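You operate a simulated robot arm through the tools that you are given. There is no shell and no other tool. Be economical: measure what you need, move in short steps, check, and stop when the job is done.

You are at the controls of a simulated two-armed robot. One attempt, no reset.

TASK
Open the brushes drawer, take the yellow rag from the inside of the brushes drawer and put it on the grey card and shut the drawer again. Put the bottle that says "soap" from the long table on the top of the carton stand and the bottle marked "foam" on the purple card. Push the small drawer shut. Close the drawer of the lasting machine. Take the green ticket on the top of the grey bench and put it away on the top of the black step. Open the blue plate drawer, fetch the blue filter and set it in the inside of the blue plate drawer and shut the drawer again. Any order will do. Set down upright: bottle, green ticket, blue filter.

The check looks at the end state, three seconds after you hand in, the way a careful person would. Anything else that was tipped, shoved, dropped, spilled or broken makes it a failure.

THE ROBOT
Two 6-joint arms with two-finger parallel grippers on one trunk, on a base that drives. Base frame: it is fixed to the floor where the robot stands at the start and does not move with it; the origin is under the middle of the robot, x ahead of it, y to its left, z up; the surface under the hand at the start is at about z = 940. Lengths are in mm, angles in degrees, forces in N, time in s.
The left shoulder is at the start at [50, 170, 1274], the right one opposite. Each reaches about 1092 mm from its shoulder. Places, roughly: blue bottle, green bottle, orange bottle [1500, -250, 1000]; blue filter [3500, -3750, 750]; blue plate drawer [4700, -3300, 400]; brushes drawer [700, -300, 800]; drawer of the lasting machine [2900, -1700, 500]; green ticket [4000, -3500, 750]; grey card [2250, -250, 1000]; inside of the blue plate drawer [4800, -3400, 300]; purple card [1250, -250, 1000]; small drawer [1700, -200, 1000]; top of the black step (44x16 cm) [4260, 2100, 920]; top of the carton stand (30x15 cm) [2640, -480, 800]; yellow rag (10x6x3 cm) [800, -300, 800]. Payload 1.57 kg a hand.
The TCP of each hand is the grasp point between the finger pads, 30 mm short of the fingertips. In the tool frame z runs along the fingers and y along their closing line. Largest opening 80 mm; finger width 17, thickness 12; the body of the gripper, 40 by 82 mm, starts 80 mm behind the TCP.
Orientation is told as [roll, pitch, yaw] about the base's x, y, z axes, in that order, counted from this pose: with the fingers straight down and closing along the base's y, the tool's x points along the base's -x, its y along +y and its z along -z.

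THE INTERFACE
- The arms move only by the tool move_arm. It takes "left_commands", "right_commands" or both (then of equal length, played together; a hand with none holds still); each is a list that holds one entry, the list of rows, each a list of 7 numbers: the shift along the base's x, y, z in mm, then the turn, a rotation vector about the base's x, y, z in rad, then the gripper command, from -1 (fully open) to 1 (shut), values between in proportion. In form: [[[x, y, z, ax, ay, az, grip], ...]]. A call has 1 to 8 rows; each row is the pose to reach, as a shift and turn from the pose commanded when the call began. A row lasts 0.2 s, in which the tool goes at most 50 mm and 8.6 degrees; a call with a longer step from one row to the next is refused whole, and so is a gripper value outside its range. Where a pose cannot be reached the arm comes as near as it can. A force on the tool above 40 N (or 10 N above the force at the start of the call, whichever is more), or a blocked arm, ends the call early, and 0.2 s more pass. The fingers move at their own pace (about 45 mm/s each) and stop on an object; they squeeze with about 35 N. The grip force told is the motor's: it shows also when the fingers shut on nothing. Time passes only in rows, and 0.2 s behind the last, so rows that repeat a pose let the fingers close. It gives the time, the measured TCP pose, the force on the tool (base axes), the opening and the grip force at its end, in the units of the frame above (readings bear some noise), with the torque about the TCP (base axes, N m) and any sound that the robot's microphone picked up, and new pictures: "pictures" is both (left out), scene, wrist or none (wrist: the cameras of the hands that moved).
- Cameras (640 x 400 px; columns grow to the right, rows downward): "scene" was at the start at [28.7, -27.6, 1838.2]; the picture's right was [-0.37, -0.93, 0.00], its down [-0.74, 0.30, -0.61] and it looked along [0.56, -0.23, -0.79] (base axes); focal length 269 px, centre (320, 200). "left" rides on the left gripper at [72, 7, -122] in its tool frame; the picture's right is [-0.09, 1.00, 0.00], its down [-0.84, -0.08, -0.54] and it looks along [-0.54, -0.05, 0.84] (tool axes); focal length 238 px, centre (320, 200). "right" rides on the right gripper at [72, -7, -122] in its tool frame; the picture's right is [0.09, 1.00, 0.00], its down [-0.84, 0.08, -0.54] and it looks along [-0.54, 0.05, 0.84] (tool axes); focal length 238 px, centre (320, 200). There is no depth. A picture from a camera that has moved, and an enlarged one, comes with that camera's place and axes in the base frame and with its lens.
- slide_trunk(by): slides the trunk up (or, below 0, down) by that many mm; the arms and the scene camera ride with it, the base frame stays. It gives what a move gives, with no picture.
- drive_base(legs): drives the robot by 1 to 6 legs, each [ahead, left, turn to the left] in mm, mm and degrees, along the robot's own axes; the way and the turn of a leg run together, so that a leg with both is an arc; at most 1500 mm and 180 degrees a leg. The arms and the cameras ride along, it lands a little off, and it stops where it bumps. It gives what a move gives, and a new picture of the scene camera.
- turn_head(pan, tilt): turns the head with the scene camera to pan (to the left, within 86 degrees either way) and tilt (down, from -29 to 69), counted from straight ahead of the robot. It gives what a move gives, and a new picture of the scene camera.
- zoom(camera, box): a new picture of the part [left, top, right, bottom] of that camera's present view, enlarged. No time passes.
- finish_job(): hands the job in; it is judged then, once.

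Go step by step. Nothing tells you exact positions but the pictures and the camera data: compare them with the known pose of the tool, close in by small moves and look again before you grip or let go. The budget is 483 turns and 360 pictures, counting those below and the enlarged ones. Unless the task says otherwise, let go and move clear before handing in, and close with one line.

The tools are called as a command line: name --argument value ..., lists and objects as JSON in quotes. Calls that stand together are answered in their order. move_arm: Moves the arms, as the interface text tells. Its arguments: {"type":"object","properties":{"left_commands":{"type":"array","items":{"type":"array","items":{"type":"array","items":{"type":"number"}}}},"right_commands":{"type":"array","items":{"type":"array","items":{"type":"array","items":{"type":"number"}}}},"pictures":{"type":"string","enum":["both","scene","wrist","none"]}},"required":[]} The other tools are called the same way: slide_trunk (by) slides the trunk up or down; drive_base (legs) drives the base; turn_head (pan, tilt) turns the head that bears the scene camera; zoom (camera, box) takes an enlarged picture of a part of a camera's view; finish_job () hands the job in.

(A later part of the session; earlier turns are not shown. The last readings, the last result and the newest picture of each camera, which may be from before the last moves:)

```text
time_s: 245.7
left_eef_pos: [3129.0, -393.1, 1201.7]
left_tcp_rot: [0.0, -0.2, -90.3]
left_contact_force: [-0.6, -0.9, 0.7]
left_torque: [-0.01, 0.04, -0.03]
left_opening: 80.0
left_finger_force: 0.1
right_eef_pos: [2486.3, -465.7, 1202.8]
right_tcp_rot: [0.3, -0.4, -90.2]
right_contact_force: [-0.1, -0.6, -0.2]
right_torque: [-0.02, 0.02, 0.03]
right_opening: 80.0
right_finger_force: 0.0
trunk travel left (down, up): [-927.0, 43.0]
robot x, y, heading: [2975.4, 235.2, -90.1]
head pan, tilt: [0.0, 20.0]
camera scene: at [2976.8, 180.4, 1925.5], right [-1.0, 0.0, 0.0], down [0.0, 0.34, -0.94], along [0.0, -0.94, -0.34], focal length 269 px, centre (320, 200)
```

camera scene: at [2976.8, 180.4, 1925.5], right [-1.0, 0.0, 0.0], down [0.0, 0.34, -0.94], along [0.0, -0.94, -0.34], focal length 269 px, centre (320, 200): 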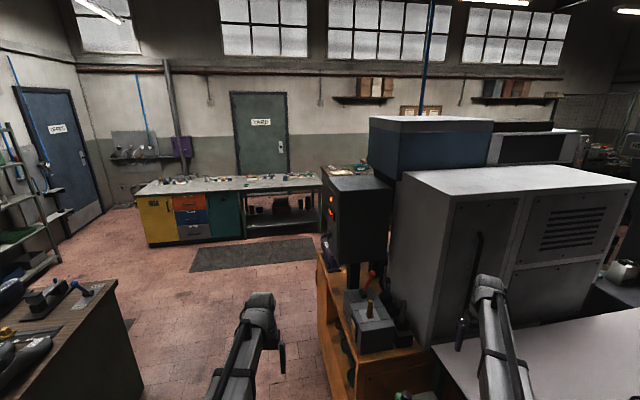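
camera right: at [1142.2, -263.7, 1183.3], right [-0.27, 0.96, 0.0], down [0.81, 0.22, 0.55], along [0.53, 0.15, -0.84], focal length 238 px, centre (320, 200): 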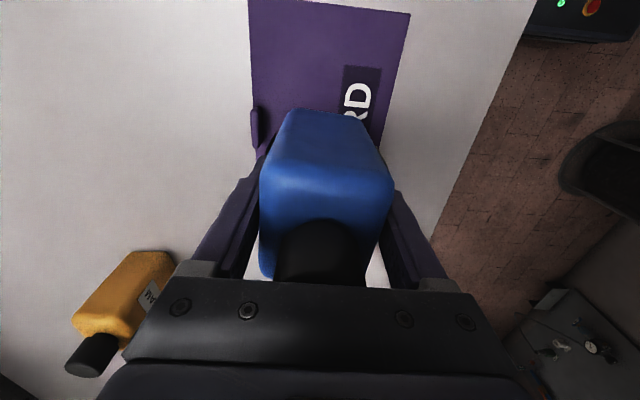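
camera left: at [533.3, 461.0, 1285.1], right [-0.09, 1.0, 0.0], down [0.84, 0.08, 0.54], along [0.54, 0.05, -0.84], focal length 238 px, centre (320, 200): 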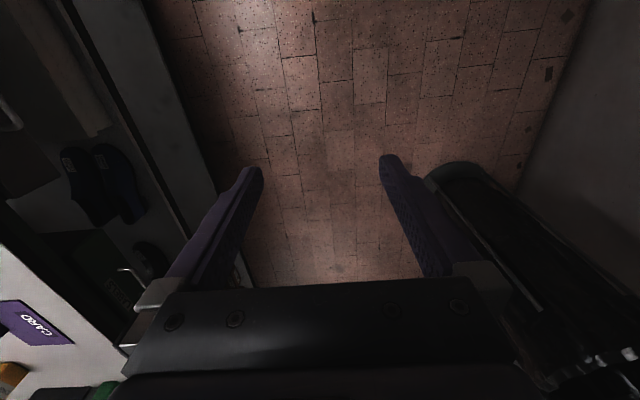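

The grey bench with coloured drawers lies ahead near y -3500. I'll pull the right hand in, then drive past the orange cabinet.

move_arm --right_commands '[[[45, 10, 0, 0, 0, 0, -1], [90, 15, 0, 0, 0, 0, -1], [135, 15, 0, 0, 0, 0, -1], [180, 10, 0, 0, 0, 0, -1], [225, 0, 0, 0, 0, 0, -1], [270, -10, 0, 0, 0, 0, -1], [315, -20, 0, 0, 0, 0, -1]]]' --pictures "none"

drive_base --legs '[[0, 450, 0], [1300, 0, 0]]'

turn_head --pan -60 --tilt 30

```text
time_s: 247.2
left_eef_pos: [3128.6, -394.0, 1202.1]
left_tcp_rot: [0.0, -0.2, -90.3]
left_contact_force: [-0.1, -0.4, 0.0]
left_torque: [-0.03, -0.01, 0.01]
left_opening: 80.1
left_finger_force: 0.1
right_eef_pos: [2801.5, -486.6, 1202.8]
right_tcp_rot: [0.3, -0.3, -90.3]
right_contact_force: [-0.5, -0.3, -0.7]
right_torque: [0.01, 0.02, -0.01]
right_opening: 79.9
right_finger_force: 0.0
trunk travel left (down, up): [-927.0, 43.0]
robot x, y, heading: [2976.7, 230.5, -90.2]
head pan, tilt: [0.0, 20.0]
```

```text
time_s: 256.2
left_eef_pos: [3558.3, -1726.8, 1201.2]
left_tcp_rot: [0.0, -0.2, -90.5]
left_contact_force: [0.8, 0.5, 0.4]
left_torque: [0.0, -0.02, 0.01]
left_opening: 80.3
left_finger_force: 0.0
right_eef_pos: [3230.9, -1817.8, 1202.1]
right_tcp_rot: [0.4, -0.4, -90.3]
right_contact_force: [0.0, -0.7, -0.1]
right_torque: [0.01, 0.04, -0.01]
right_opening: 79.9
right_finger_force: 0.1
trunk travel left (down, up): [-927.0, 43.0]
robot x, y, heading: [3405.7, -1100.1, -90.2]
head pan, tilt: [0.0, 20.0]
camera scene: at [3407.7, -1151.1, 1925.5], right [-1.0, 0.01, 0.0], down [0.0, 0.34, -0.94], along [-0.01, -0.94, -0.34], focal length 269 px, centre (320, 200)
```

scene: 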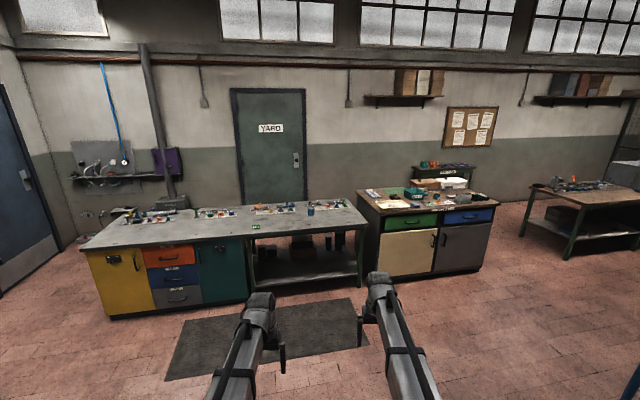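

```text
time_s: 257.5
left_eef_pos: [3556.9, -1726.0, 1203.3]
left_tcp_rot: [0.0, -0.2, -90.6]
left_contact_force: [0.1, -0.4, 0.1]
left_torque: [-0.01, 0.0, -0.04]
left_opening: 80.1
left_finger_force: 0.1
right_eef_pos: [3230.5, -1817.4, 1202.0]
right_tcp_rot: [0.4, -0.4, -90.4]
right_contact_force: [0.4, 0.4, 0.1]
right_torque: [-0.01, -0.03, 0.0]
right_opening: 79.9
right_finger_force: 0.1
trunk travel left (down, up): [-927.0, 43.0]
robot x, y, heading: [3410.3, -1097.0, -90.4]
head pan, tilt: [-60.0, 30.0]
camera scene: at [3329.7, -1102.2, 1909.5], right [-0.49, 0.87, 0.0], down [0.43, 0.25, -0.87], along [-0.75, -0.43, -0.5], focal length 269 px, centre (320, 200)
```

scene: 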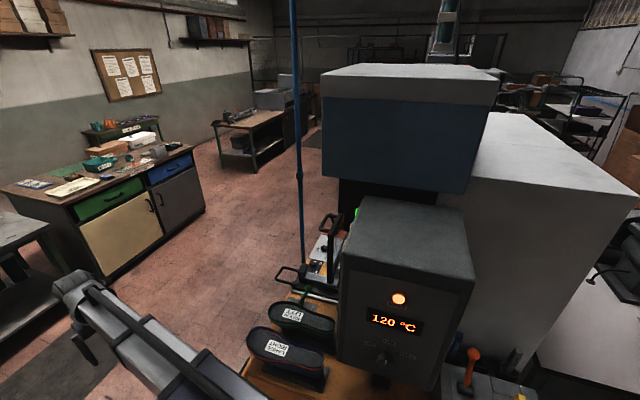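

The grey bench and a green tag on it are visible. The lasting machine should be behind the oven, so I'll drive further and look right.

drive_base --legs '[[0, 150, 0], [600, 0, 0]]'

turn_head --pan -85 --tilt 40

```text
time_s: 261.9
left_eef_pos: [3704.6, -2328.0, 1202.1]
left_tcp_rot: [0.0, -0.1, -90.8]
left_contact_force: [1.0, -0.4, 0.6]
left_torque: [0.01, -0.01, 0.0]
left_opening: 80.1
left_finger_force: 0.0
right_eef_pos: [3375.0, -2419.2, 1202.8]
right_tcp_rot: [0.3, -0.2, -90.8]
right_contact_force: [-0.2, -0.3, 0.5]
right_torque: [0.02, -0.03, 0.0]
right_opening: 79.8
right_finger_force: 0.0
trunk travel left (down, up): [-927.0, 43.0]
robot x, y, heading: [3559.9, -1702.0, -90.7]
head pan, tilt: [-60.0, 30.0]
camera scene: at [3477.5, -1704.9, 1909.5], right [-0.49, 0.87, 0.0], down [0.44, 0.25, -0.87], along [-0.75, -0.42, -0.5], focal length 269 px, centre (320, 200)
```

scene: 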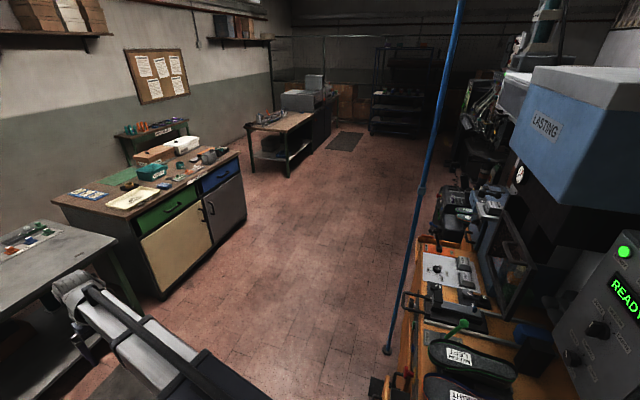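

```text
time_s: 262.8
left_eef_pos: [3703.2, -2329.3, 1201.7]
left_tcp_rot: [0.0, -0.3, -90.6]
left_contact_force: [-0.1, -0.4, -0.6]
left_torque: [0.0, -0.03, 0.04]
left_opening: 80.0
left_finger_force: 0.1
right_eef_pos: [3375.7, -2417.4, 1201.8]
right_tcp_rot: [0.3, -0.5, -90.7]
right_contact_force: [-0.1, 0.2, -0.3]
right_torque: [0.0, -0.01, -0.01]
right_opening: 79.9
right_finger_force: 0.1
trunk travel left (down, up): [-927.0, 43.0]
robot x, y, heading: [3558.2, -1701.6, -90.8]
head pan, tilt: [-85.0, 40.0]
camera scene: at [3471.6, -1666.2, 1894.2], right [-0.08, 1.0, 0.0], down [0.64, 0.05, -0.77], along [-0.76, -0.06, -0.64], focal length 269 px, centre (320, 200)
```

scene: 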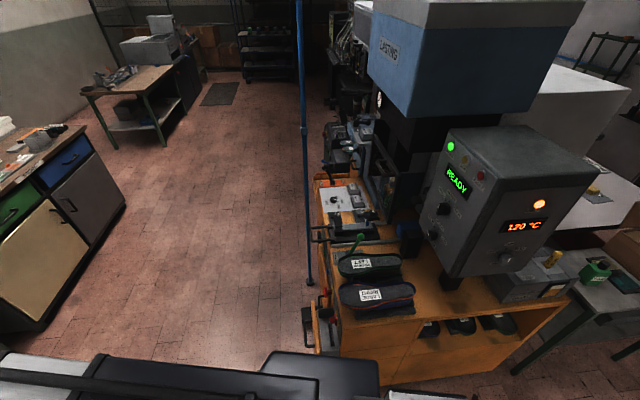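

The lasting machine stands on the orange cabinet and its front faces -y. I'll drive down and turn to run parallel to its front, then look at the drawer.

drive_base --legs '[[620, 0, 0], [0, 0, -79]]'

turn_head --pan -55 --tilt 45

```text
time_s: 269.7
left_eef_pos: [2956.1, -2590.1, 1202.6]
left_tcp_rot: [0.0, -0.1, -170.4]
left_contact_force: [-0.4, -0.8, -0.4]
left_torque: [-0.02, -0.03, -0.04]
left_opening: 80.0
left_finger_force: 0.1
right_eef_pos: [2808.2, -2283.8, 1201.4]
right_tcp_rot: [0.2, -0.4, -170.4]
right_contact_force: [0.4, 1.3, -0.3]
right_torque: [0.0, -0.02, -0.04]
right_opening: 80.0
right_finger_force: 0.1
trunk travel left (down, up): [-927.0, 43.0]
robot x, y, heading: [3545.6, -2330.6, -170.5]
head pan, tilt: [-85.0, 40.0]
camera scene: at [3565.1, -2244.5, 1894.1], right [0.97, 0.25, 0.0], down [0.16, -0.62, -0.77], along [-0.19, 0.74, -0.64], focal length 269 px, centre (320, 200)
```

scene: 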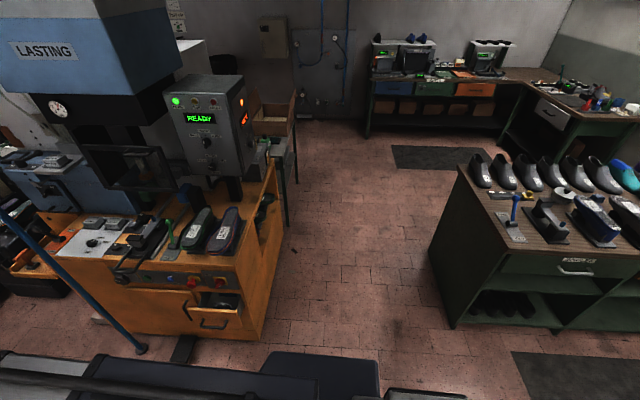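

```text
time_s: 270.7
left_eef_pos: [2954.6, -2591.1, 1202.6]
left_tcp_rot: [0.1, -0.3, -170.5]
left_contact_force: [-0.2, -0.7, -0.6]
left_torque: [0.0, -0.02, 0.01]
left_opening: 80.0
left_finger_force: 0.1
right_eef_pos: [2808.1, -2284.1, 1202.7]
right_tcp_rot: [0.3, -0.5, -170.5]
right_contact_force: [0.0, -0.5, -0.5]
right_torque: [0.0, 0.0, -0.01]
right_opening: 79.9
right_finger_force: 0.0
trunk travel left (down, up): [-927.0, 43.0]
robot x, y, heading: [3546.5, -2333.6, -170.0]
head pan, tilt: [-55.0, 45.0]
camera scene: at [3529.5, -2268.9, 1886.9], right [0.71, 0.7, 0.0], down [0.5, -0.5, -0.71], along [-0.5, 0.5, -0.71], focal length 269 px, centre (320, 200)
```

scene: 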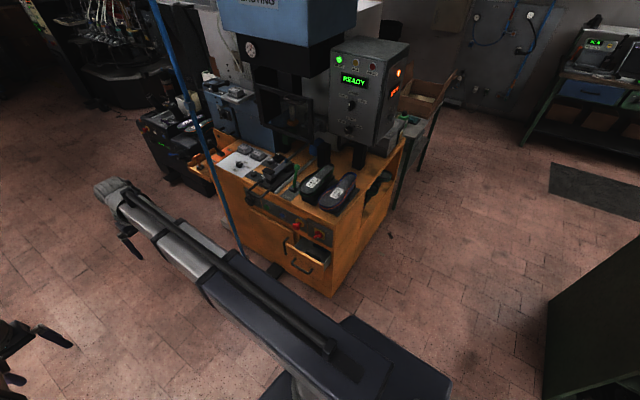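

I can see the orange drawer, partly open and with a handle, below the machine's control panel. I'll zoom in.

zoom --camera "scene" --box '[210, 150, 430, 310]'

```text
2.50 times, centred on (320, 230) of scene
camera zoom: at [3529.5, -2268.9, 1886.9], right [0.71, 0.7, 0.0], down [0.5, -0.5, -0.71], along [-0.5, 0.5, -0.71], focal length 673 px, centre (320, 125)
```

zoom: 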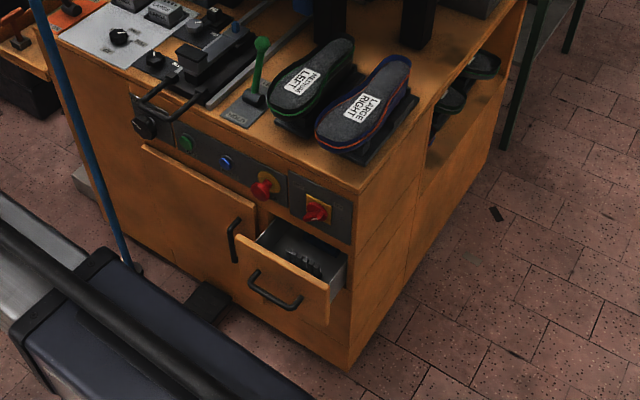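

The bar handle is around [2873, -1754, 500]. I'll level the right hand to point at the drawer front, then lower the trunk.

move_arm --right_commands '[[[7, 38, 0, 0.1445, 0.0268, 0, 1], [14, 76, 0, 0.289, 0.0536, 0, 1], [21, 114, 0, 0.4335, 0.0804, 0, 1], [28, 152, 0, 0.578, 0.1072, 0, 1], [35, 190, 0, 0.7225, 0.134, 0, 1], [42, 228, 0, 0.867, 0.1608, 0, 1], [49, 266, 0, 1.0115, 0.1876, 0, 1], [56, 304, 0, 1.156, 0.2144, 0, 1]]]' --pictures "none"

move_arm --right_commands '[[[7, 34, 0, 0.1445, 0.0268, 0, 1], [14, 68, 0, 0.289, 0.0536, 0, 1], [21, 100, 0, 0.388, 0.072, 0, 1]]]' --pictures "wrist"

```text
time_s: 272.5
left_eef_pos: [2954.7, -2590.0, 1201.8]
left_tcp_rot: [0.0, -0.2, -170.5]
left_contact_force: [0.3, -0.1, 0.4]
left_torque: [0.0, 0.0, 0.01]
left_opening: 79.9
left_finger_force: 0.0
right_eef_pos: [2868.3, -1978.7, 1337.1]
right_tcp_rot: [-67.1, -1.1, -169.4]
right_contact_force: [-0.1, 0.0, -0.2]
right_torque: [-0.04, -0.02, 0.0]
right_opening: 0.0
right_finger_force: 21.5
right hand out of reach, approached as far as the arm can: row 2, 3, 4, 5, 6, 7, 8
trunk travel left (down, up): [-927.0, 43.0]
robot x, y, heading: [3548.3, -2332.5, -170.3]
head pan, tilt: [-55.0, 45.0]
```

```text
time_s: 273.3
left_eef_pos: [2955.8, -2589.9, 1202.8]
left_tcp_rot: [0.0, -0.2, -170.4]
left_contact_force: [-0.3, 0.1, -1.1]
left_torque: [-0.03, -0.03, -0.01]
left_opening: 79.9
left_finger_force: 0.1
right_eef_pos: [2887.1, -1879.5, 1420.1]
right_tcp_rot: [-89.6, -0.9, -169.1]
right_contact_force: [0.0, -0.2, -0.8]
right_torque: [0.01, -0.04, 0.03]
right_opening: 0.0
right_finger_force: 21.4
right hand out of reach, approached as far as the arm can: row 1, 2, 3
trunk travel left (down, up): [-927.0, 43.0]
robot x, y, heading: [3552.3, -2335.0, -170.5]
head pan, tilt: [-55.0, 45.0]
camera right: at [2981.1, -1986.8, 1426.8], right [0.08, 0.01, -1.0], down [-0.72, -0.69, -0.06], along [-0.69, 0.72, -0.05], focal length 238 px, centre (320, 200)
```

right: 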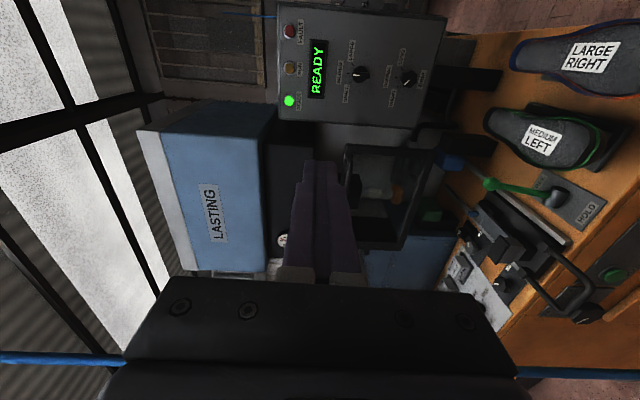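

slide_trunk --by -400

slide_trunk --by -300

zoom --camera "right" --box '[0, 0, 640, 400]'

turn_head --pan -55 --tilt 30

```text
time_s: 277.1
left_eef_pos: [2954.5, -2589.8, 802.0]
left_tcp_rot: [0.0, -0.3, -170.4]
left_contact_force: [-0.7, -0.6, -0.2]
left_torque: [0.02, 0.02, -0.03]
left_opening: 79.8
left_finger_force: 0.1
right_eef_pos: [2886.7, -1881.3, 1019.6]
right_tcp_rot: [-89.5, -1.0, -169.1]
right_contact_force: [-0.2, 0.1, 0.2]
right_torque: [0.01, -0.01, -0.01]
right_opening: 0.0
right_finger_force: 21.2
trunk travel left (down, up): [-527.0, 443.0]
robot x, y, heading: [3550.6, -2331.5, -170.3]
head pan, tilt: [-55.0, 45.0]
```

```text
time_s: 280.1
left_eef_pos: [2955.4, -2590.2, 502.1]
left_tcp_rot: [0.1, -0.2, -170.5]
left_contact_force: [0.4, -0.2, 0.7]
left_torque: [0.0, -0.01, 0.01]
left_opening: 80.0
left_finger_force: 0.2
right_eef_pos: [2886.0, -1881.6, 720.5]
right_tcp_rot: [-89.6, -0.8, -169.2]
right_contact_force: [0.1, -0.3, 0.2]
right_torque: [-0.02, 0.01, -0.02]
right_opening: 0.0
right_finger_force: 21.1
trunk travel left (down, up): [-227.0, 743.0]
robot x, y, heading: [3549.2, -2335.6, -170.4]
head pan, tilt: [-55.0, 45.0]
```

```text
1.00 times, centred on (320, 200) of right (not enlarged: the box is as wide or as high as the picture)
camera zoom: at [2980.8, -1987.6, 726.7], right [0.08, 0.01, -1.0], down [-0.72, -0.69, -0.06], along [-0.69, 0.72, -0.05], focal length 238 px, centre (320, 200)
```

zoom: 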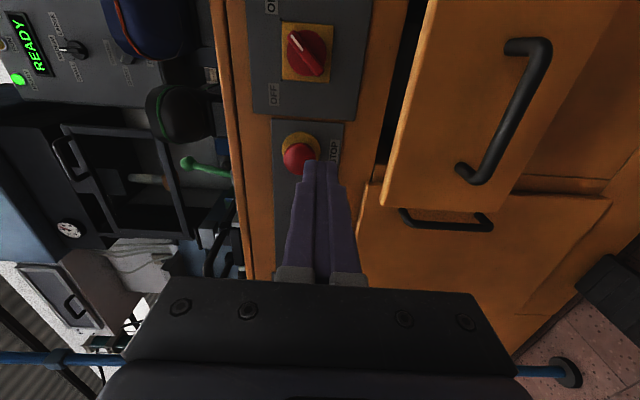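

```text
time_s: 280.9
left_eef_pos: [2954.8, -2589.4, 503.2]
left_tcp_rot: [0.1, -0.3, -170.5]
left_contact_force: [-0.1, 0.1, 0.8]
left_torque: [0.01, 0.01, 0.01]
left_opening: 79.9
left_finger_force: 0.0
right_eef_pos: [2887.4, -1882.6, 720.6]
right_tcp_rot: [-89.5, -0.9, -169.2]
right_contact_force: [-0.1, 0.4, 0.6]
right_torque: [0.02, -0.01, 0.01]
right_opening: 0.2
right_finger_force: 21.5
trunk travel left (down, up): [-227.0, 743.0]
robot x, y, heading: [3545.6, -2331.8, -170.4]
head pan, tilt: [-55.0, 30.0]
camera scene: at [3523.1, -2262.5, 1209.4], right [0.71, 0.7, 0.0], down [0.35, -0.36, -0.87], along [-0.61, 0.62, -0.5], focal length 269 px, centre (320, 200)
```

scene: 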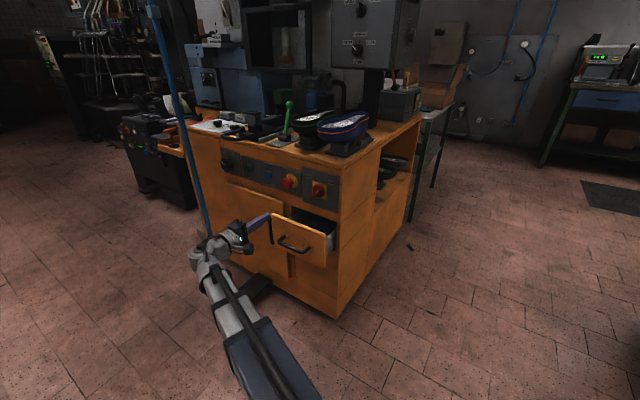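

The handle centre triangulates to [2900, -1772, 550]. I'll shift sideways and lower to it.

move_arm --right_commands '[[[32, 6, 0, 0, 0, 0, 1]]]' --pictures "none"

slide_trunk --by -170

zoom --camera "right" --box '[0, 0, 640, 400]'

```text
time_s: 281.3
left_eef_pos: [2955.2, -2590.8, 502.2]
left_tcp_rot: [0.0, -0.1, -170.5]
left_contact_force: [-0.2, -0.2, -0.3]
left_torque: [-0.04, 0.02, -0.03]
left_opening: 79.9
left_finger_force: 0.0
right_eef_pos: [2919.7, -1874.8, 719.7]
right_tcp_rot: [-89.5, -0.9, -169.2]
right_contact_force: [-0.3, -0.7, -1.0]
right_torque: [0.0, -0.03, 0.02]
right_opening: 0.1
right_finger_force: 21.2
trunk travel left (down, up): [-227.0, 743.0]
robot x, y, heading: [3545.3, -2331.3, -170.4]
head pan, tilt: [-55.0, 30.0]
```

```text
time_s: 283.2
left_eef_pos: [2955.8, -2590.7, 331.9]
left_tcp_rot: [0.1, -0.3, -170.6]
left_contact_force: [-0.2, -0.9, 1.0]
left_torque: [-0.01, -0.01, -0.03]
left_opening: 79.9
left_finger_force: 0.1
right_eef_pos: [2919.2, -1875.4, 550.1]
right_tcp_rot: [-89.5, -1.1, -169.1]
right_contact_force: [-0.7, -0.7, 0.2]
right_torque: [0.01, 0.04, -0.02]
right_opening: 0.2
right_finger_force: 20.9
trunk travel left (down, up): [-57.0, 913.0]
robot x, y, heading: [3545.2, -2339.1, -170.5]
head pan, tilt: [-55.0, 30.0]
```

```text
1.00 times, centred on (320, 200) of right (not enlarged: the box is as wide or as high as the picture)
camera zoom: at [3013.4, -1981.0, 556.6], right [0.08, 0.01, -1.0], down [-0.72, -0.69, -0.06], along [-0.69, 0.72, -0.05], focal length 238 px, centre (320, 200)
```

zoom: 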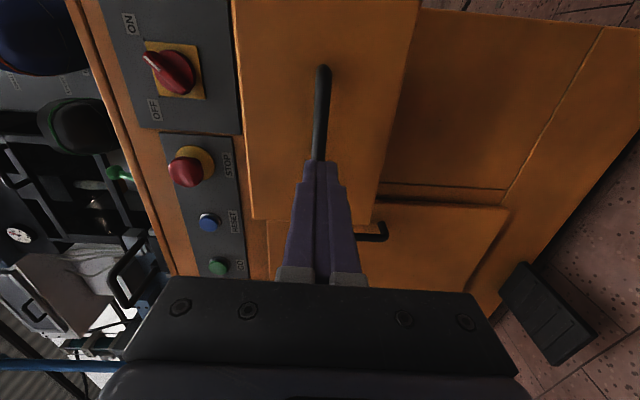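

The bar is in line. I'll push inward along the cabinet normal.

move_arm --right_commands '[[[-4.5, 25, 0, 0, 0, 0, 1], [-9, 49, 0, 0, 0, 0, 1], [-13.5, 74, 0, 0, 0, 0, 1], [-18, 98, 0, 0, 0, 0, 1], [-22, 120, 0, 0, 0, 0, 1], [-26, 140, 0, 0, 0, 0, 1], [-29.5, 160, 0, 0, 0, 0, 1], [-33, 180, 0, 0, 0, 0, 1]]]' --pictures "wrist"

```text
time_s: 284.7
left_eef_pos: [2956.7, -2591.0, 332.1]
left_tcp_rot: [0.0, 0.0, -170.4]
left_contact_force: [0.4, 0.0, 0.4]
left_torque: [-0.02, -0.01, 0.03]
left_opening: 79.7
left_finger_force: 0.0
right_eef_pos: [2892.2, -1731.2, 549.0]
right_tcp_rot: [-89.3, -0.9, -169.1]
right_contact_force: [1.2, -5.9, 1.0]
right_torque: [0.05, 0.02, 0.06]
right_opening: 0.1
right_finger_force: 20.9
trunk travel left (down, up): [-57.0, 913.0]
robot x, y, heading: [3550.3, -2338.6, -170.2]
head pan, tilt: [-55.0, 30.0]
stopped in row 7 (right hand): the force on the tool passed its limit at 63 N (the readings are from after the stop); the commanded pose is now the measured one
camera right: at [2986.9, -1836.4, 556.3], right [0.08, 0.0, -1.0], down [-0.72, -0.69, -0.06], along [-0.69, 0.72, -0.05], focal length 238 px, centre (320, 200)
```

right: 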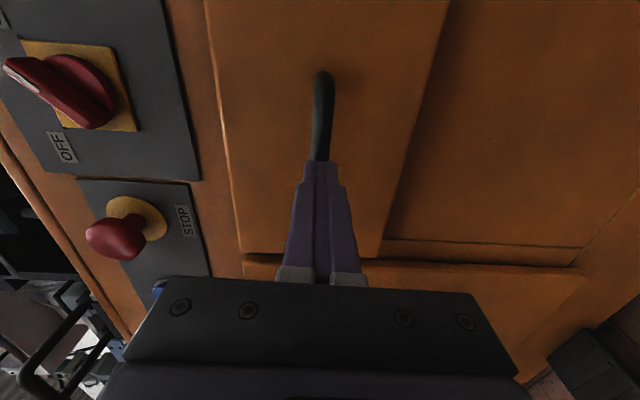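

move_arm --right_commands '[[[-1.5, 8, 0, 0, 0, 0, 1], [-3, 16, 0, 0, 0, 0, 1], [-4.5, 24, 0, 0, 0, 0, 1]]]' --pictures "none"

move_arm --right_commands '[[[7, -38, 0, 0, 0, 0, 1], [14, -76, 0, 0, 0, 0, 1], [21, -114, 0, 0, 0, 0, 1], [28, -152, 0, 0, 0, 0, 1]]]' --pictures "both"

```text
time_s: 285.1
left_eef_pos: [2956.3, -2591.4, 331.9]
left_tcp_rot: [0.0, -0.1, -170.5]
left_contact_force: [-0.7, 0.7, -0.3]
left_torque: [0.0, -0.03, -0.01]
left_opening: 80.1
left_finger_force: 0.1
right_eef_pos: [2891.7, -1730.0, 550.6]
right_tcp_rot: [-89.0, -1.0, -169.0]
right_contact_force: [1.6, -4.6, 0.9]
right_torque: [0.03, 0.0, 0.05]
right_opening: 0.1
right_finger_force: 21.2
trunk travel left (down, up): [-57.0, 913.0]
robot x, y, heading: [3547.8, -2335.3, -170.5]
head pan, tilt: [-55.0, 30.0]
stopped in row 1 (right hand): the force on the tool passed its limit at 50 N (the readings are from after the stop); the commanded pose is now the measured one
```

```text
time_s: 286.1
left_eef_pos: [2955.1, -2591.1, 332.1]
left_tcp_rot: [0.0, -0.1, -170.4]
left_contact_force: [0.2, 0.9, 0.7]
left_torque: [0.01, 0.03, 0.0]
left_opening: 80.0
left_finger_force: 0.0
right_eef_pos: [2921.4, -1883.7, 548.7]
right_tcp_rot: [-89.1, -1.0, -169.1]
right_contact_force: [0.6, 0.6, 0.0]
right_torque: [0.0, -0.01, -0.01]
right_opening: 0.0
right_finger_force: 21.4
trunk travel left (down, up): [-57.0, 913.0]
robot x, y, heading: [3545.8, -2334.4, -170.3]
head pan, tilt: [-55.0, 30.0]
camera scene: at [3523.3, -2262.9, 1039.5], right [0.71, 0.7, 0.0], down [0.35, -0.36, -0.87], along [-0.61, 0.62, -0.5], focal length 269 px, centre (320, 200)
camera right: at [3015.2, -1990.7, 556.0], right [0.08, 0.0, -1.0], down [-0.72, -0.69, -0.06], along [-0.69, 0.72, -0.05], focal length 238 px, centre (320, 200)
```

scene: 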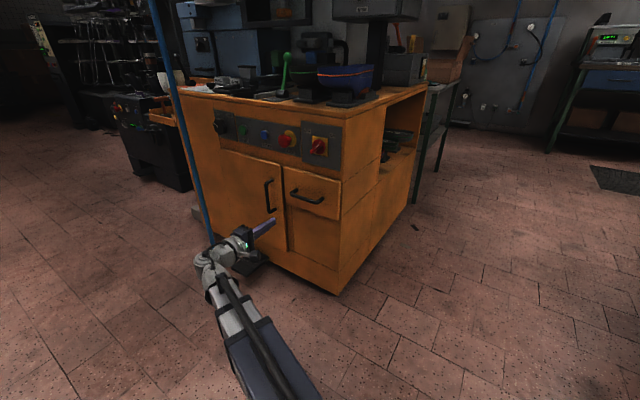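
right: 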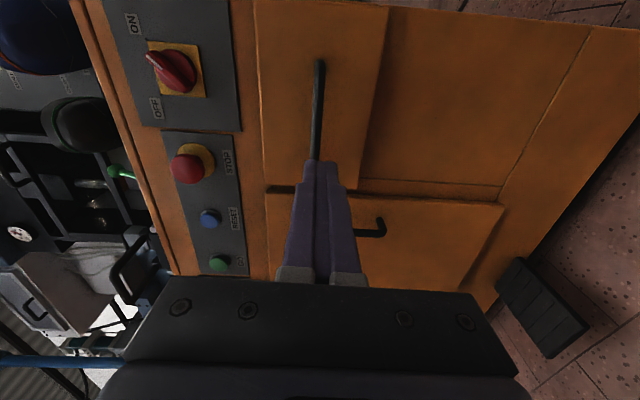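

The lasting machine drawer is shut. I'll raise the trunk, point the right hand down again, and turn round toward the grey bench.

slide_trunk --by 400

slide_trunk --by 400

move_arm --right_commands '[[[0, -10, 0, -0.1445, -0.0268, 0, 1], [0, -20, 0, -0.289, -0.0536, 0, 1], [0, -30, 0, -0.4335, -0.0804, 0, 1], [0, -40, 0, -0.578, -0.1072, 0, 1], [0, -50, 0, -0.7225, -0.134, 0, 0], [0, -60, 0, -0.867, -0.1608, 0, -1], [0, -70, 0, -1.0115, -0.1876, 0, -1], [0, -80, 0, -1.156, -0.2144, 0, -1]]]' --pictures "none"

move_arm --right_commands '[[[0, -30, 0, -0.1445, -0.0268, 0, -1], [0, -60, 0, -0.289, -0.0536, 0, -1], [0, -90, 0, -0.388, -0.072, 0, -1]]]' --pictures "none"

drive_base --legs '[[0, 0, 179]]'

turn_head --pan -50 --tilt 30

```text
time_s: 289.9
left_eef_pos: [2953.4, -2591.1, 732.9]
left_tcp_rot: [-0.1, -0.1, -170.4]
left_contact_force: [0.6, -0.4, -0.4]
left_torque: [-0.01, 0.0, -0.01]
left_opening: 80.0
left_finger_force: 0.1
right_eef_pos: [2920.9, -1884.3, 949.7]
right_tcp_rot: [-89.2, -1.0, -169.0]
right_contact_force: [0.5, 0.1, 0.1]
right_torque: [0.01, 0.01, 0.0]
right_opening: 0.1
right_finger_force: 21.6
trunk travel left (down, up): [-457.0, 513.0]
robot x, y, heading: [3545.2, -2336.1, -170.4]
head pan, tilt: [-55.0, 30.0]
```

```text
time_s: 293.8
left_eef_pos: [2956.1, -2592.1, 1131.8]
left_tcp_rot: [0.0, -0.1, -170.4]
left_contact_force: [-0.1, 0.1, -0.2]
left_torque: [0.0, -0.02, -0.05]
left_opening: 80.1
left_finger_force: 0.0
right_eef_pos: [2920.0, -1884.3, 1348.5]
right_tcp_rot: [-89.1, -1.1, -168.9]
right_contact_force: [0.3, 0.2, 0.2]
right_torque: [0.01, -0.02, 0.01]
right_opening: 0.0
right_finger_force: 20.7
trunk travel left (down, up): [-857.0, 113.0]
robot x, y, heading: [3545.5, -2334.7, -170.3]
head pan, tilt: [-55.0, 30.0]
```

```text
time_s: 295.6
left_eef_pos: [2954.8, -2591.6, 1132.9]
left_tcp_rot: [0.1, -0.2, -170.5]
left_contact_force: [0.0, -0.2, 0.1]
left_torque: [-0.02, -0.03, 0.0]
left_opening: 80.0
left_finger_force: 0.1
right_eef_pos: [2923.4, -1970.4, 1146.6]
right_tcp_rot: [-21.7, -0.7, -170.1]
right_contact_force: [0.6, 0.6, 0.2]
right_torque: [-0.04, 0.01, -0.02]
right_opening: 79.7
right_finger_force: 0.1
right hand out of reach, approached as far as the arm can: row 1, 2, 3, 4, 5, 6, 7, 8
trunk travel left (down, up): [-857.0, 113.0]
robot x, y, heading: [3545.8, -2336.0, -170.1]
head pan, tilt: [-55.0, 30.0]
```

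```text
time_s: 296.4
left_eef_pos: [2955.5, -2591.3, 1132.0]
left_tcp_rot: [0.0, 0.0, -170.3]
left_contact_force: [0.0, 0.4, 0.4]
left_torque: [-0.01, -0.03, 0.0]
left_opening: 80.0
left_finger_force: 0.0
right_eef_pos: [2919.7, -2057.2, 1132.6]
right_tcp_rot: [0.9, -0.5, -170.5]
right_contact_force: [0.7, 0.5, -0.2]
right_torque: [0.0, 0.02, -0.01]
right_opening: 80.1
right_finger_force: 0.1
right hand out of reach, approached as far as the arm can: row 1, 2, 3
trunk travel left (down, up): [-857.0, 113.0]
robot x, y, heading: [3548.2, -2336.1, -170.2]
head pan, tilt: [-55.0, 30.0]
```

```text
time_s: 304.0
left_eef_pos: [4151.6, -2102.9, 1132.9]
left_tcp_rot: [0.0, 0.0, 7.1]
left_contact_force: [-0.4, -0.2, 0.6]
left_torque: [0.02, 0.03, 0.0]
left_opening: 80.3
left_finger_force: 0.1
right_eef_pos: [4162.5, -2638.0, 1132.1]
right_tcp_rot: [0.9, -0.5, 6.9]
right_contact_force: [0.1, -0.1, -0.1]
right_torque: [-0.01, 0.02, 0.0]
right_opening: 79.7
right_finger_force: 0.1
trunk travel left (down, up): [-857.0, 113.0]
robot x, y, heading: [3548.2, -2335.4, 7.2]
head pan, tilt: [-55.0, 30.0]
camera scene: at [3568.6, -2406.1, 1839.5], right [-0.74, -0.67, 0.0], down [-0.34, 0.37, -0.87], along [0.58, -0.64, -0.5], focal length 269 px, centre (320, 200)
```

scene: 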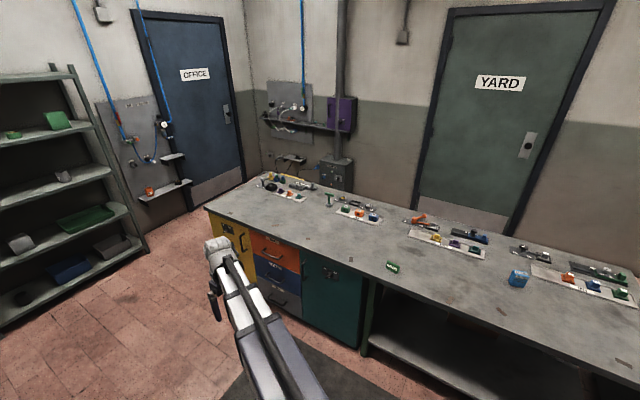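

```text
time_s: 304.7
left_eef_pos: [4152.3, -2104.1, 1132.2]
left_tcp_rot: [0.0, -0.1, 7.1]
left_contact_force: [-1.0, -0.4, 0.4]
left_torque: [0.01, 0.02, -0.06]
left_opening: 79.8
left_finger_force: 0.0
right_eef_pos: [4161.8, -2638.4, 1131.9]
right_tcp_rot: [0.8, -0.5, 6.9]
right_contact_force: [-0.3, -0.1, 0.6]
right_torque: [-0.02, 0.01, 0.01]
right_opening: 80.1
right_finger_force: 0.0
trunk travel left (down, up): [-857.0, 113.0]
robot x, y, heading: [3548.1, -2332.8, 7.2]
head pan, tilt: [-50.0, 30.0]
camera scene: at [3574.2, -2400.7, 1839.5], right [-0.68, -0.73, 0.0], down [-0.37, 0.34, -0.87], along [0.63, -0.59, -0.5], focal length 269 px, centre (320, 200)
```

scene: 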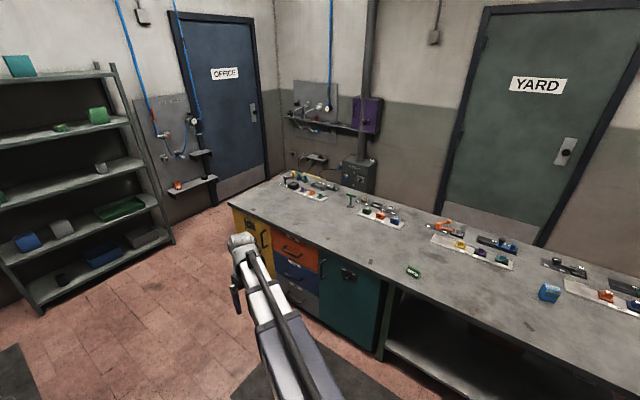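

zoom --camera "scene" --box '[380, 240, 580, 340]'

zoom --camera "scene" --box '[220, 190, 400, 340]'

```text
3.20 times, centred on (480, 290) of scene
camera zoom: at [3574.2, -2400.7, 1839.5], right [-0.68, -0.73, 0.0], down [-0.37, 0.34, -0.87], along [0.63, -0.59, -0.5], focal length 862 px, centre (-192, -88)
```

zoom: 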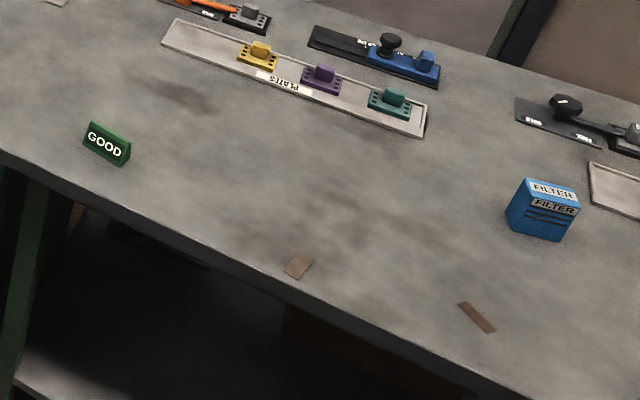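

```text
2.67 times, centred on (310, 265) of scene
camera zoom: at [3574.2, -2400.7, 1839.5], right [-0.68, -0.73, 0.0], down [-0.37, 0.34, -0.87], along [0.63, -0.59, -0.5], focal length 718 px, centre (347, 27)
```

zoom: 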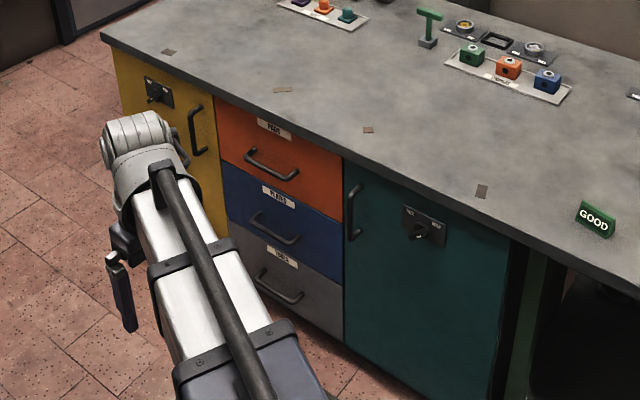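

The ticket is a small green tent card "GOOD" near [4020, -3500]. The filter is a blue box near [3480, -3863]. The blue "PLATES" drawer handle is near [4740, -3215, 385]. I'll drive parallel to the bench.

drive_base --legs '[[0, 0, 3.3], [420, 0, 0], [0, -600, 0]]'

turn_head --pan -45 --tilt 55

```text
time_s: 310.7
left_eef_pos: [4658.9, -2594.1, 1131.6]
left_tcp_rot: [0.0, -0.1, 9.8]
left_contact_force: [-0.3, 0.2, 0.4]
left_torque: [0.02, 0.0, 0.05]
left_opening: 79.9
left_finger_force: 0.0
right_eef_pos: [4698.0, -3129.7, 1131.8]
right_tcp_rot: [0.8, -0.5, 9.7]
right_contact_force: [-0.2, -0.3, 0.0]
right_torque: [0.02, 0.01, 0.03]
right_opening: 80.2
right_finger_force: 0.0
trunk travel left (down, up): [-857.0, 113.0]
robot x, y, heading: [4067.4, -2857.9, 10.0]
head pan, tilt: [-50.0, 30.0]
camera scene: at [4097.9, -2920.6, 1839.4], right [-0.64, -0.77, 0.0], down [-0.38, 0.32, -0.87], along [0.66, -0.56, -0.5], focal length 269 px, centre (320, 200)
```

scene: 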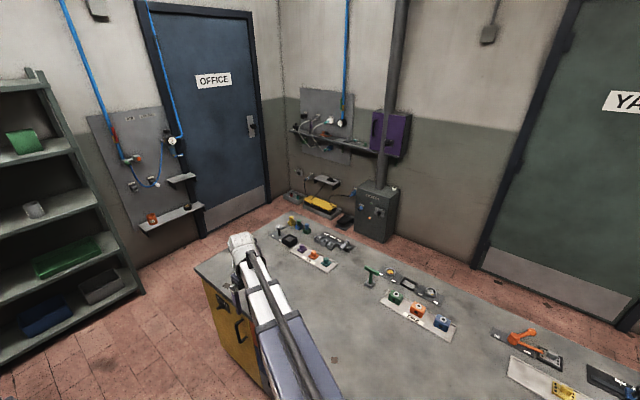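

```text
time_s: 311.6
left_eef_pos: [4658.6, -2594.7, 1131.8]
left_tcp_rot: [0.0, 0.0, 9.9]
left_contact_force: [0.7, -0.1, 0.1]
left_torque: [-0.01, -0.01, 0.0]
left_opening: 80.1
left_finger_force: 0.1
right_eef_pos: [4697.5, -3128.6, 1132.7]
right_tcp_rot: [0.9, -0.5, 9.8]
right_contact_force: [0.7, -0.9, 0.8]
right_torque: [-0.03, -0.04, -0.03]
right_opening: 80.3
right_finger_force: 0.1
trunk travel left (down, up): [-857.0, 113.0]
robot x, y, heading: [4067.3, -2855.2, 10.3]
head pan, tilt: [-45.0, 55.0]
camera scene: at [4087.6, -2903.0, 1803.5], right [-0.57, -0.82, 0.0], down [-0.67, 0.47, -0.57], along [0.47, -0.33, -0.82], focal length 269 px, centre (320, 200)
```

scene: 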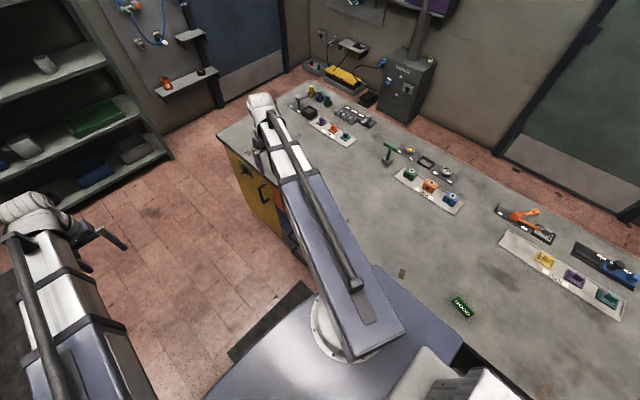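

I'll tilt the right hand 60° from vertical toward the drawers and then lower the trunk.

move_arm --right_commands '[[[3, 2, 5, -0.129, -0.024, 0, -1], [6, 4, 10, -0.258, -0.048, 0, -1], [9, 6, 20, -0.387, -0.072, 0, -1], [12, 8, 35, -0.516, -0.095, 0, -1], [15, 10, 50, -0.645, -0.119, 0, -1], [18, 12, 70, -0.774, -0.143, 0, -1], [20, 13, 90, -0.903, -0.167, 0, -1], [21, 14, 110, -1.03, -0.19, 0, -1]]]' --pictures "wrist"

slide_trunk --by -400

zoom --camera "right" --box '[0, 0, 640, 400]'

```text
time_s: 313.4
left_eef_pos: [4660.1, -2593.7, 1132.5]
left_tcp_rot: [0.0, -0.1, 10.0]
left_contact_force: [0.2, 0.6, -0.2]
left_torque: [0.02, 0.01, 0.03]
left_opening: 79.9
left_finger_force: 0.1
right_eef_pos: [4717.7, -3114.2, 1240.5]
right_tcp_rot: [-59.6, -0.7, 10.5]
right_contact_force: [0.0, -0.4, 0.6]
right_torque: [0.01, -0.02, 0.01]
right_opening: 80.1
right_finger_force: 0.1
right hand out of reach, approached as far as the arm can: row 1, 2, 3, 4, 5, 6, 7, 8
trunk travel left (down, up): [-857.0, 113.0]
robot x, y, heading: [4067.8, -2856.7, 10.1]
head pan, tilt: [-45.0, 55.0]
camera right: at [4627.7, -3027.4, 1306.9], right [-0.17, 0.48, -0.86], down [0.73, 0.65, 0.22], along [0.66, -0.59, -0.46], focal length 238 px, centre (320, 200)
```

right: 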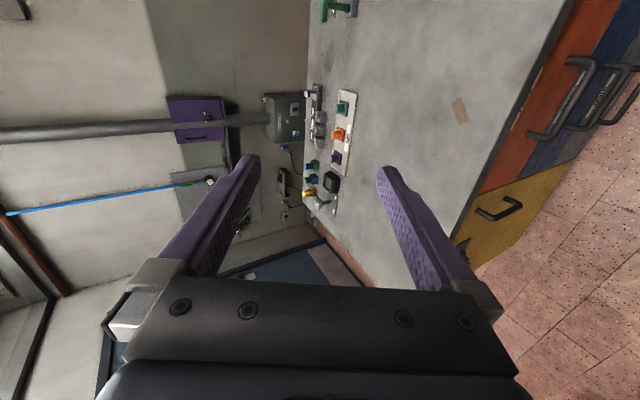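

```text
time_s: 317.2
left_eef_pos: [4658.8, -2593.9, 732.2]
left_tcp_rot: [0.0, -0.2, 9.8]
left_contact_force: [-0.7, 0.0, -0.3]
left_torque: [0.01, 0.0, -0.03]
left_opening: 80.0
left_finger_force: 0.1
right_eef_pos: [4717.2, -3114.6, 840.0]
right_tcp_rot: [-59.3, -0.9, 10.6]
right_contact_force: [-1.1, 0.1, -0.2]
right_torque: [-0.01, -0.02, 0.01]
right_opening: 80.2
right_finger_force: 0.0
trunk travel left (down, up): [-457.0, 513.0]
robot x, y, heading: [4072.2, -2852.4, 9.9]
head pan, tilt: [-45.0, 55.0]
```

```text
1.00 times, centred on (320, 200) of right (not enlarged: the box is as wide or as high as the picture)
camera zoom: at [4627.7, -3027.9, 906.7], right [-0.17, 0.48, -0.86], down [0.73, 0.65, 0.22], along [0.66, -0.59, -0.46], focal length 238 px, centre (320, 200)
```

zoom: 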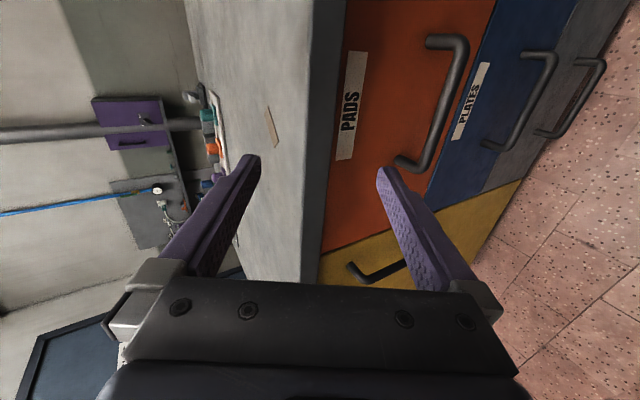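

slide_trunk --by -300

zoom --camera "right" --box '[0, 0, 640, 400]'

```text
time_s: 320.2
left_eef_pos: [4658.1, -2593.9, 432.8]
left_tcp_rot: [0.0, -0.1, 9.8]
left_contact_force: [-0.3, -0.6, 0.2]
left_torque: [-0.01, -0.01, -0.01]
left_opening: 80.0
left_finger_force: 0.1
right_eef_pos: [4718.1, -3114.5, 539.3]
right_tcp_rot: [-59.3, -0.7, 10.7]
right_contact_force: [-0.4, 0.2, 0.4]
right_torque: [-0.04, 0.03, 0.02]
right_opening: 79.8
right_finger_force: 0.1
trunk travel left (down, up): [-157.0, 813.0]
robot x, y, heading: [4066.5, -2857.2, 10.1]
head pan, tilt: [-45.0, 55.0]
```

```text
1.00 times, centred on (320, 200) of right (not enlarged: the box is as wide or as high as the picture)
camera zoom: at [4627.7, -3027.9, 606.7], right [-0.17, 0.48, -0.86], down [0.73, 0.65, 0.22], along [0.66, -0.59, -0.46], focal length 238 px, centre (320, 200)
```

zoom: 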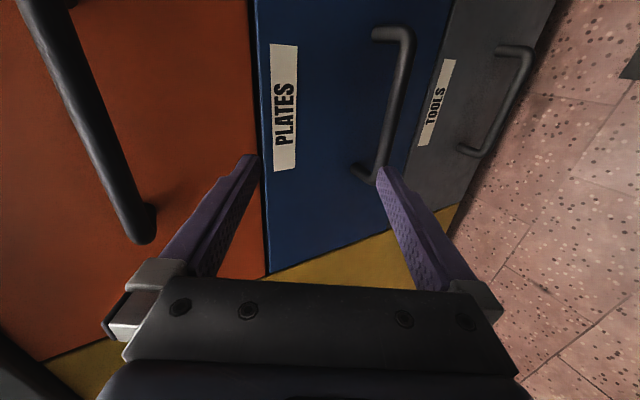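

The PLATES bar runs from [4646, -3200] to [4772, -3169] at z about 423. I'll flatten the tilt a little, narrow the fingers, and go to trunk bottom.

move_arm --right_commands '[[[-10, -2, 20, -0.107, -0.02, 0, -0.3], [-20.6, -3.8, 45, -0.214, -0.04, 0, -0.3]]]' --pictures "none"

slide_trunk --by -155

zoom --camera "right" --box '[0, 0, 640, 400]'

```text
time_s: 320.8
left_eef_pos: [4659.4, -2594.7, 432.6]
left_tcp_rot: [0.0, -0.1, 9.9]
left_contact_force: [0.0, 0.3, -0.2]
left_torque: [0.0, 0.03, -0.02]
left_opening: 79.9
left_finger_force: 0.1
right_eef_pos: [4696.9, -3117.7, 584.1]
right_tcp_rot: [-72.0, -0.8, 10.7]
right_contact_force: [0.2, 0.7, 0.3]
right_torque: [0.01, -0.01, -0.01]
right_opening: 51.8
right_finger_force: 0.2
trunk travel left (down, up): [-157.0, 813.0]
robot x, y, heading: [4067.9, -2853.6, 10.2]
head pan, tilt: [-45.0, 55.0]
```

```text
time_s: 322.6
left_eef_pos: [4659.1, -2594.5, 277.8]
left_tcp_rot: [0.1, -0.1, 9.9]
left_contact_force: [-0.1, 0.3, 0.1]
left_torque: [-0.01, -0.02, 0.0]
left_opening: 80.1
left_finger_force: 0.1
right_eef_pos: [4697.3, -3117.6, 429.4]
right_tcp_rot: [-72.0, -0.8, 10.8]
right_contact_force: [0.3, 0.5, 0.5]
right_torque: [-0.02, 0.03, 0.01]
right_opening: 51.9
right_finger_force: 0.0
trunk travel left (down, up): [-2.0, 968.0]
robot x, y, heading: [4068.1, -2852.5, 10.0]
head pan, tilt: [-45.0, 55.0]
```

```text
1.00 times, centred on (320, 200) of right (not enlarged: the box is as wide or as high as the picture)
camera zoom: at [4605.3, -3019.5, 471.9], right [-0.14, 0.29, -0.95], down [0.72, 0.69, 0.11], along [0.68, -0.67, -0.3], focal length 238 px, centre (320, 200)
```

zoom: 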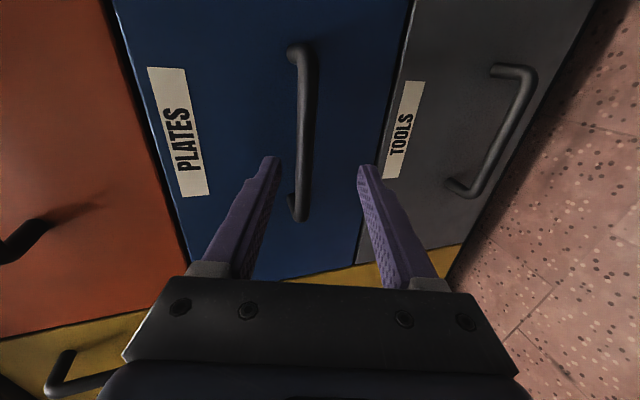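

The bar is between the fingers. I'll advance about 54 mm and close.

move_arm --right_commands '[[[3.6, -20, 0, 0, 0, 0, -0.3], [7.3, -40, 0, 0, 0, 0, -0.3], [9.9, -53.5, 0, 0, 0, 0, -0.3], [9.9, -53.5, 0, 0, 0, 0, 0.3], [9.9, -53.5, 0, 0, 0, 0, 1], [9.9, -53.5, 0, 0, 0, 0, 1], [9.9, -53.5, 0, 0, 0, 0, 1]]]' --pictures "wrist"

```text
time_s: 324.2
left_eef_pos: [4659.0, -2595.2, 275.5]
left_tcp_rot: [-0.1, -0.2, 9.9]
left_contact_force: [0.1, -0.6, -0.7]
left_torque: [-0.03, 0.03, 0.01]
left_opening: 80.1
left_finger_force: 0.1
right_eef_pos: [4707.3, -3170.0, 425.6]
right_tcp_rot: [-71.3, -0.7, 10.7]
right_contact_force: [-6.9, 11.0, -34.5]
right_torque: [0.42, 0.32, 0.36]
right_opening: 14.9
right_finger_force: 28.8
trunk travel left (down, up): [-2.0, 968.0]
robot x, y, heading: [4064.0, -2850.9, 10.0]
head pan, tilt: [-45.0, 55.0]
camera right: at [4615.2, -3072.2, 469.3], right [-0.14, 0.3, -0.94], down [0.72, 0.68, 0.11], along [0.68, -0.67, -0.31], focal length 238 px, centre (320, 200)
```

right: 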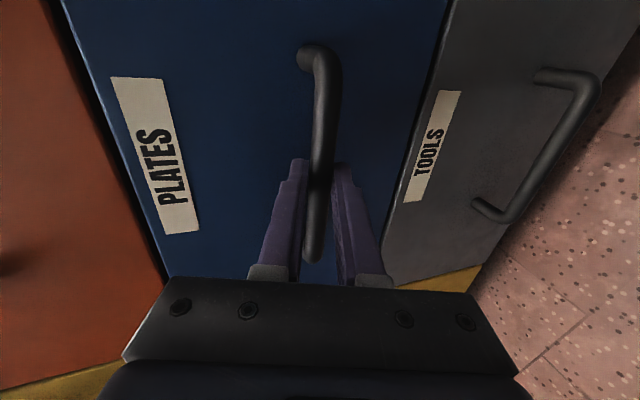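

slide_trunk --by -2

move_arm --right_commands '[[[-5.5, 29.5, 0, 0, 0, 0, 1], [-11, 59, 0, 0, 0, 0, 1], [-16.5, 88.5, 0, 0, 0, 0, 1], [-22, 118, 0, 0, 0, 0, 1], [-27.5, 147.5, 0, 0, 0, 0, 1], [-33, 177, 0, 0, 0, 0, 1], [-38.5, 206.5, 0, 0, 0, 0, 1], [-44, 236, 0, 0, 0, 0, 1]]]' --pictures "both"

```text
time_s: 324.7
left_eef_pos: [4658.8, -2593.6, 274.4]
left_tcp_rot: [0.1, -0.1, 9.8]
left_contact_force: [0.7, -1.2, -0.5]
left_torque: [0.0, 0.0, 0.0]
left_opening: 80.0
left_finger_force: 0.1
right_eef_pos: [4707.4, -3169.7, 425.1]
right_tcp_rot: [-71.6, -0.7, 10.7]
right_contact_force: [-10.2, 19.5, -23.7]
right_torque: [0.35, 0.55, -0.18]
right_opening: 14.7
right_finger_force: 31.0
trunk travel left (down, up): [0.0, 970.0]
robot x, y, heading: [4066.3, -2856.5, 10.0]
head pan, tilt: [-45.0, 55.0]
```

```text
time_s: 326.5
left_eef_pos: [4660.4, -2594.3, 273.8]
left_tcp_rot: [0.0, -0.1, 9.9]
left_contact_force: [0.6, 0.5, -0.2]
left_torque: [0.06, 0.01, 0.01]
left_opening: 80.1
left_finger_force: 0.1
right_eef_pos: [4661.3, -2933.8, 424.9]
right_tcp_rot: [-71.5, -0.5, 10.5]
right_contact_force: [-23.5, -1.7, -31.5]
right_torque: [0.31, 0.59, -0.3]
right_opening: 14.5
right_finger_force: 30.4
trunk travel left (down, up): [0.0, 970.0]
robot x, y, heading: [4068.8, -2856.9, 10.2]
head pan, tilt: [-45.0, 55.0]
camera scene: at [4088.1, -2903.1, 946.3], right [-0.57, -0.82, 0.0], down [-0.67, 0.47, -0.57], along [0.47, -0.33, -0.82], focal length 269 px, centre (320, 200)
camera right: at [4569.9, -2836.0, 469.0], right [-0.14, 0.29, -0.95], down [0.72, 0.68, 0.1], along [0.68, -0.67, -0.31], focal length 238 px, centre (320, 200)
```

scene: 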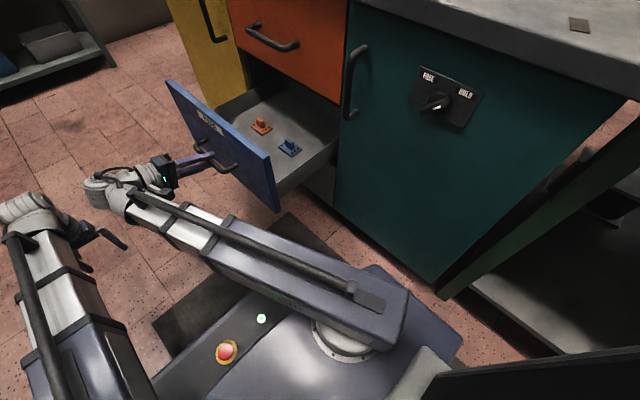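
right: 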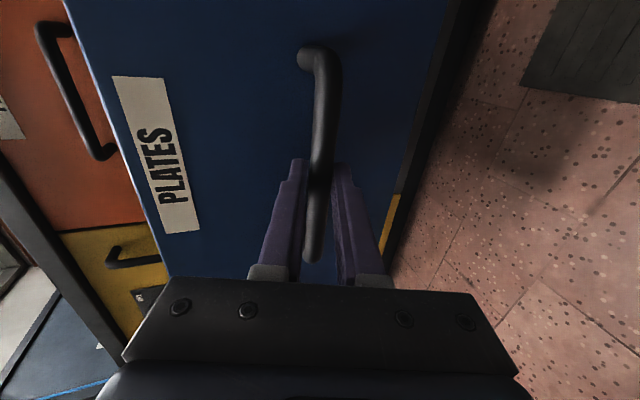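

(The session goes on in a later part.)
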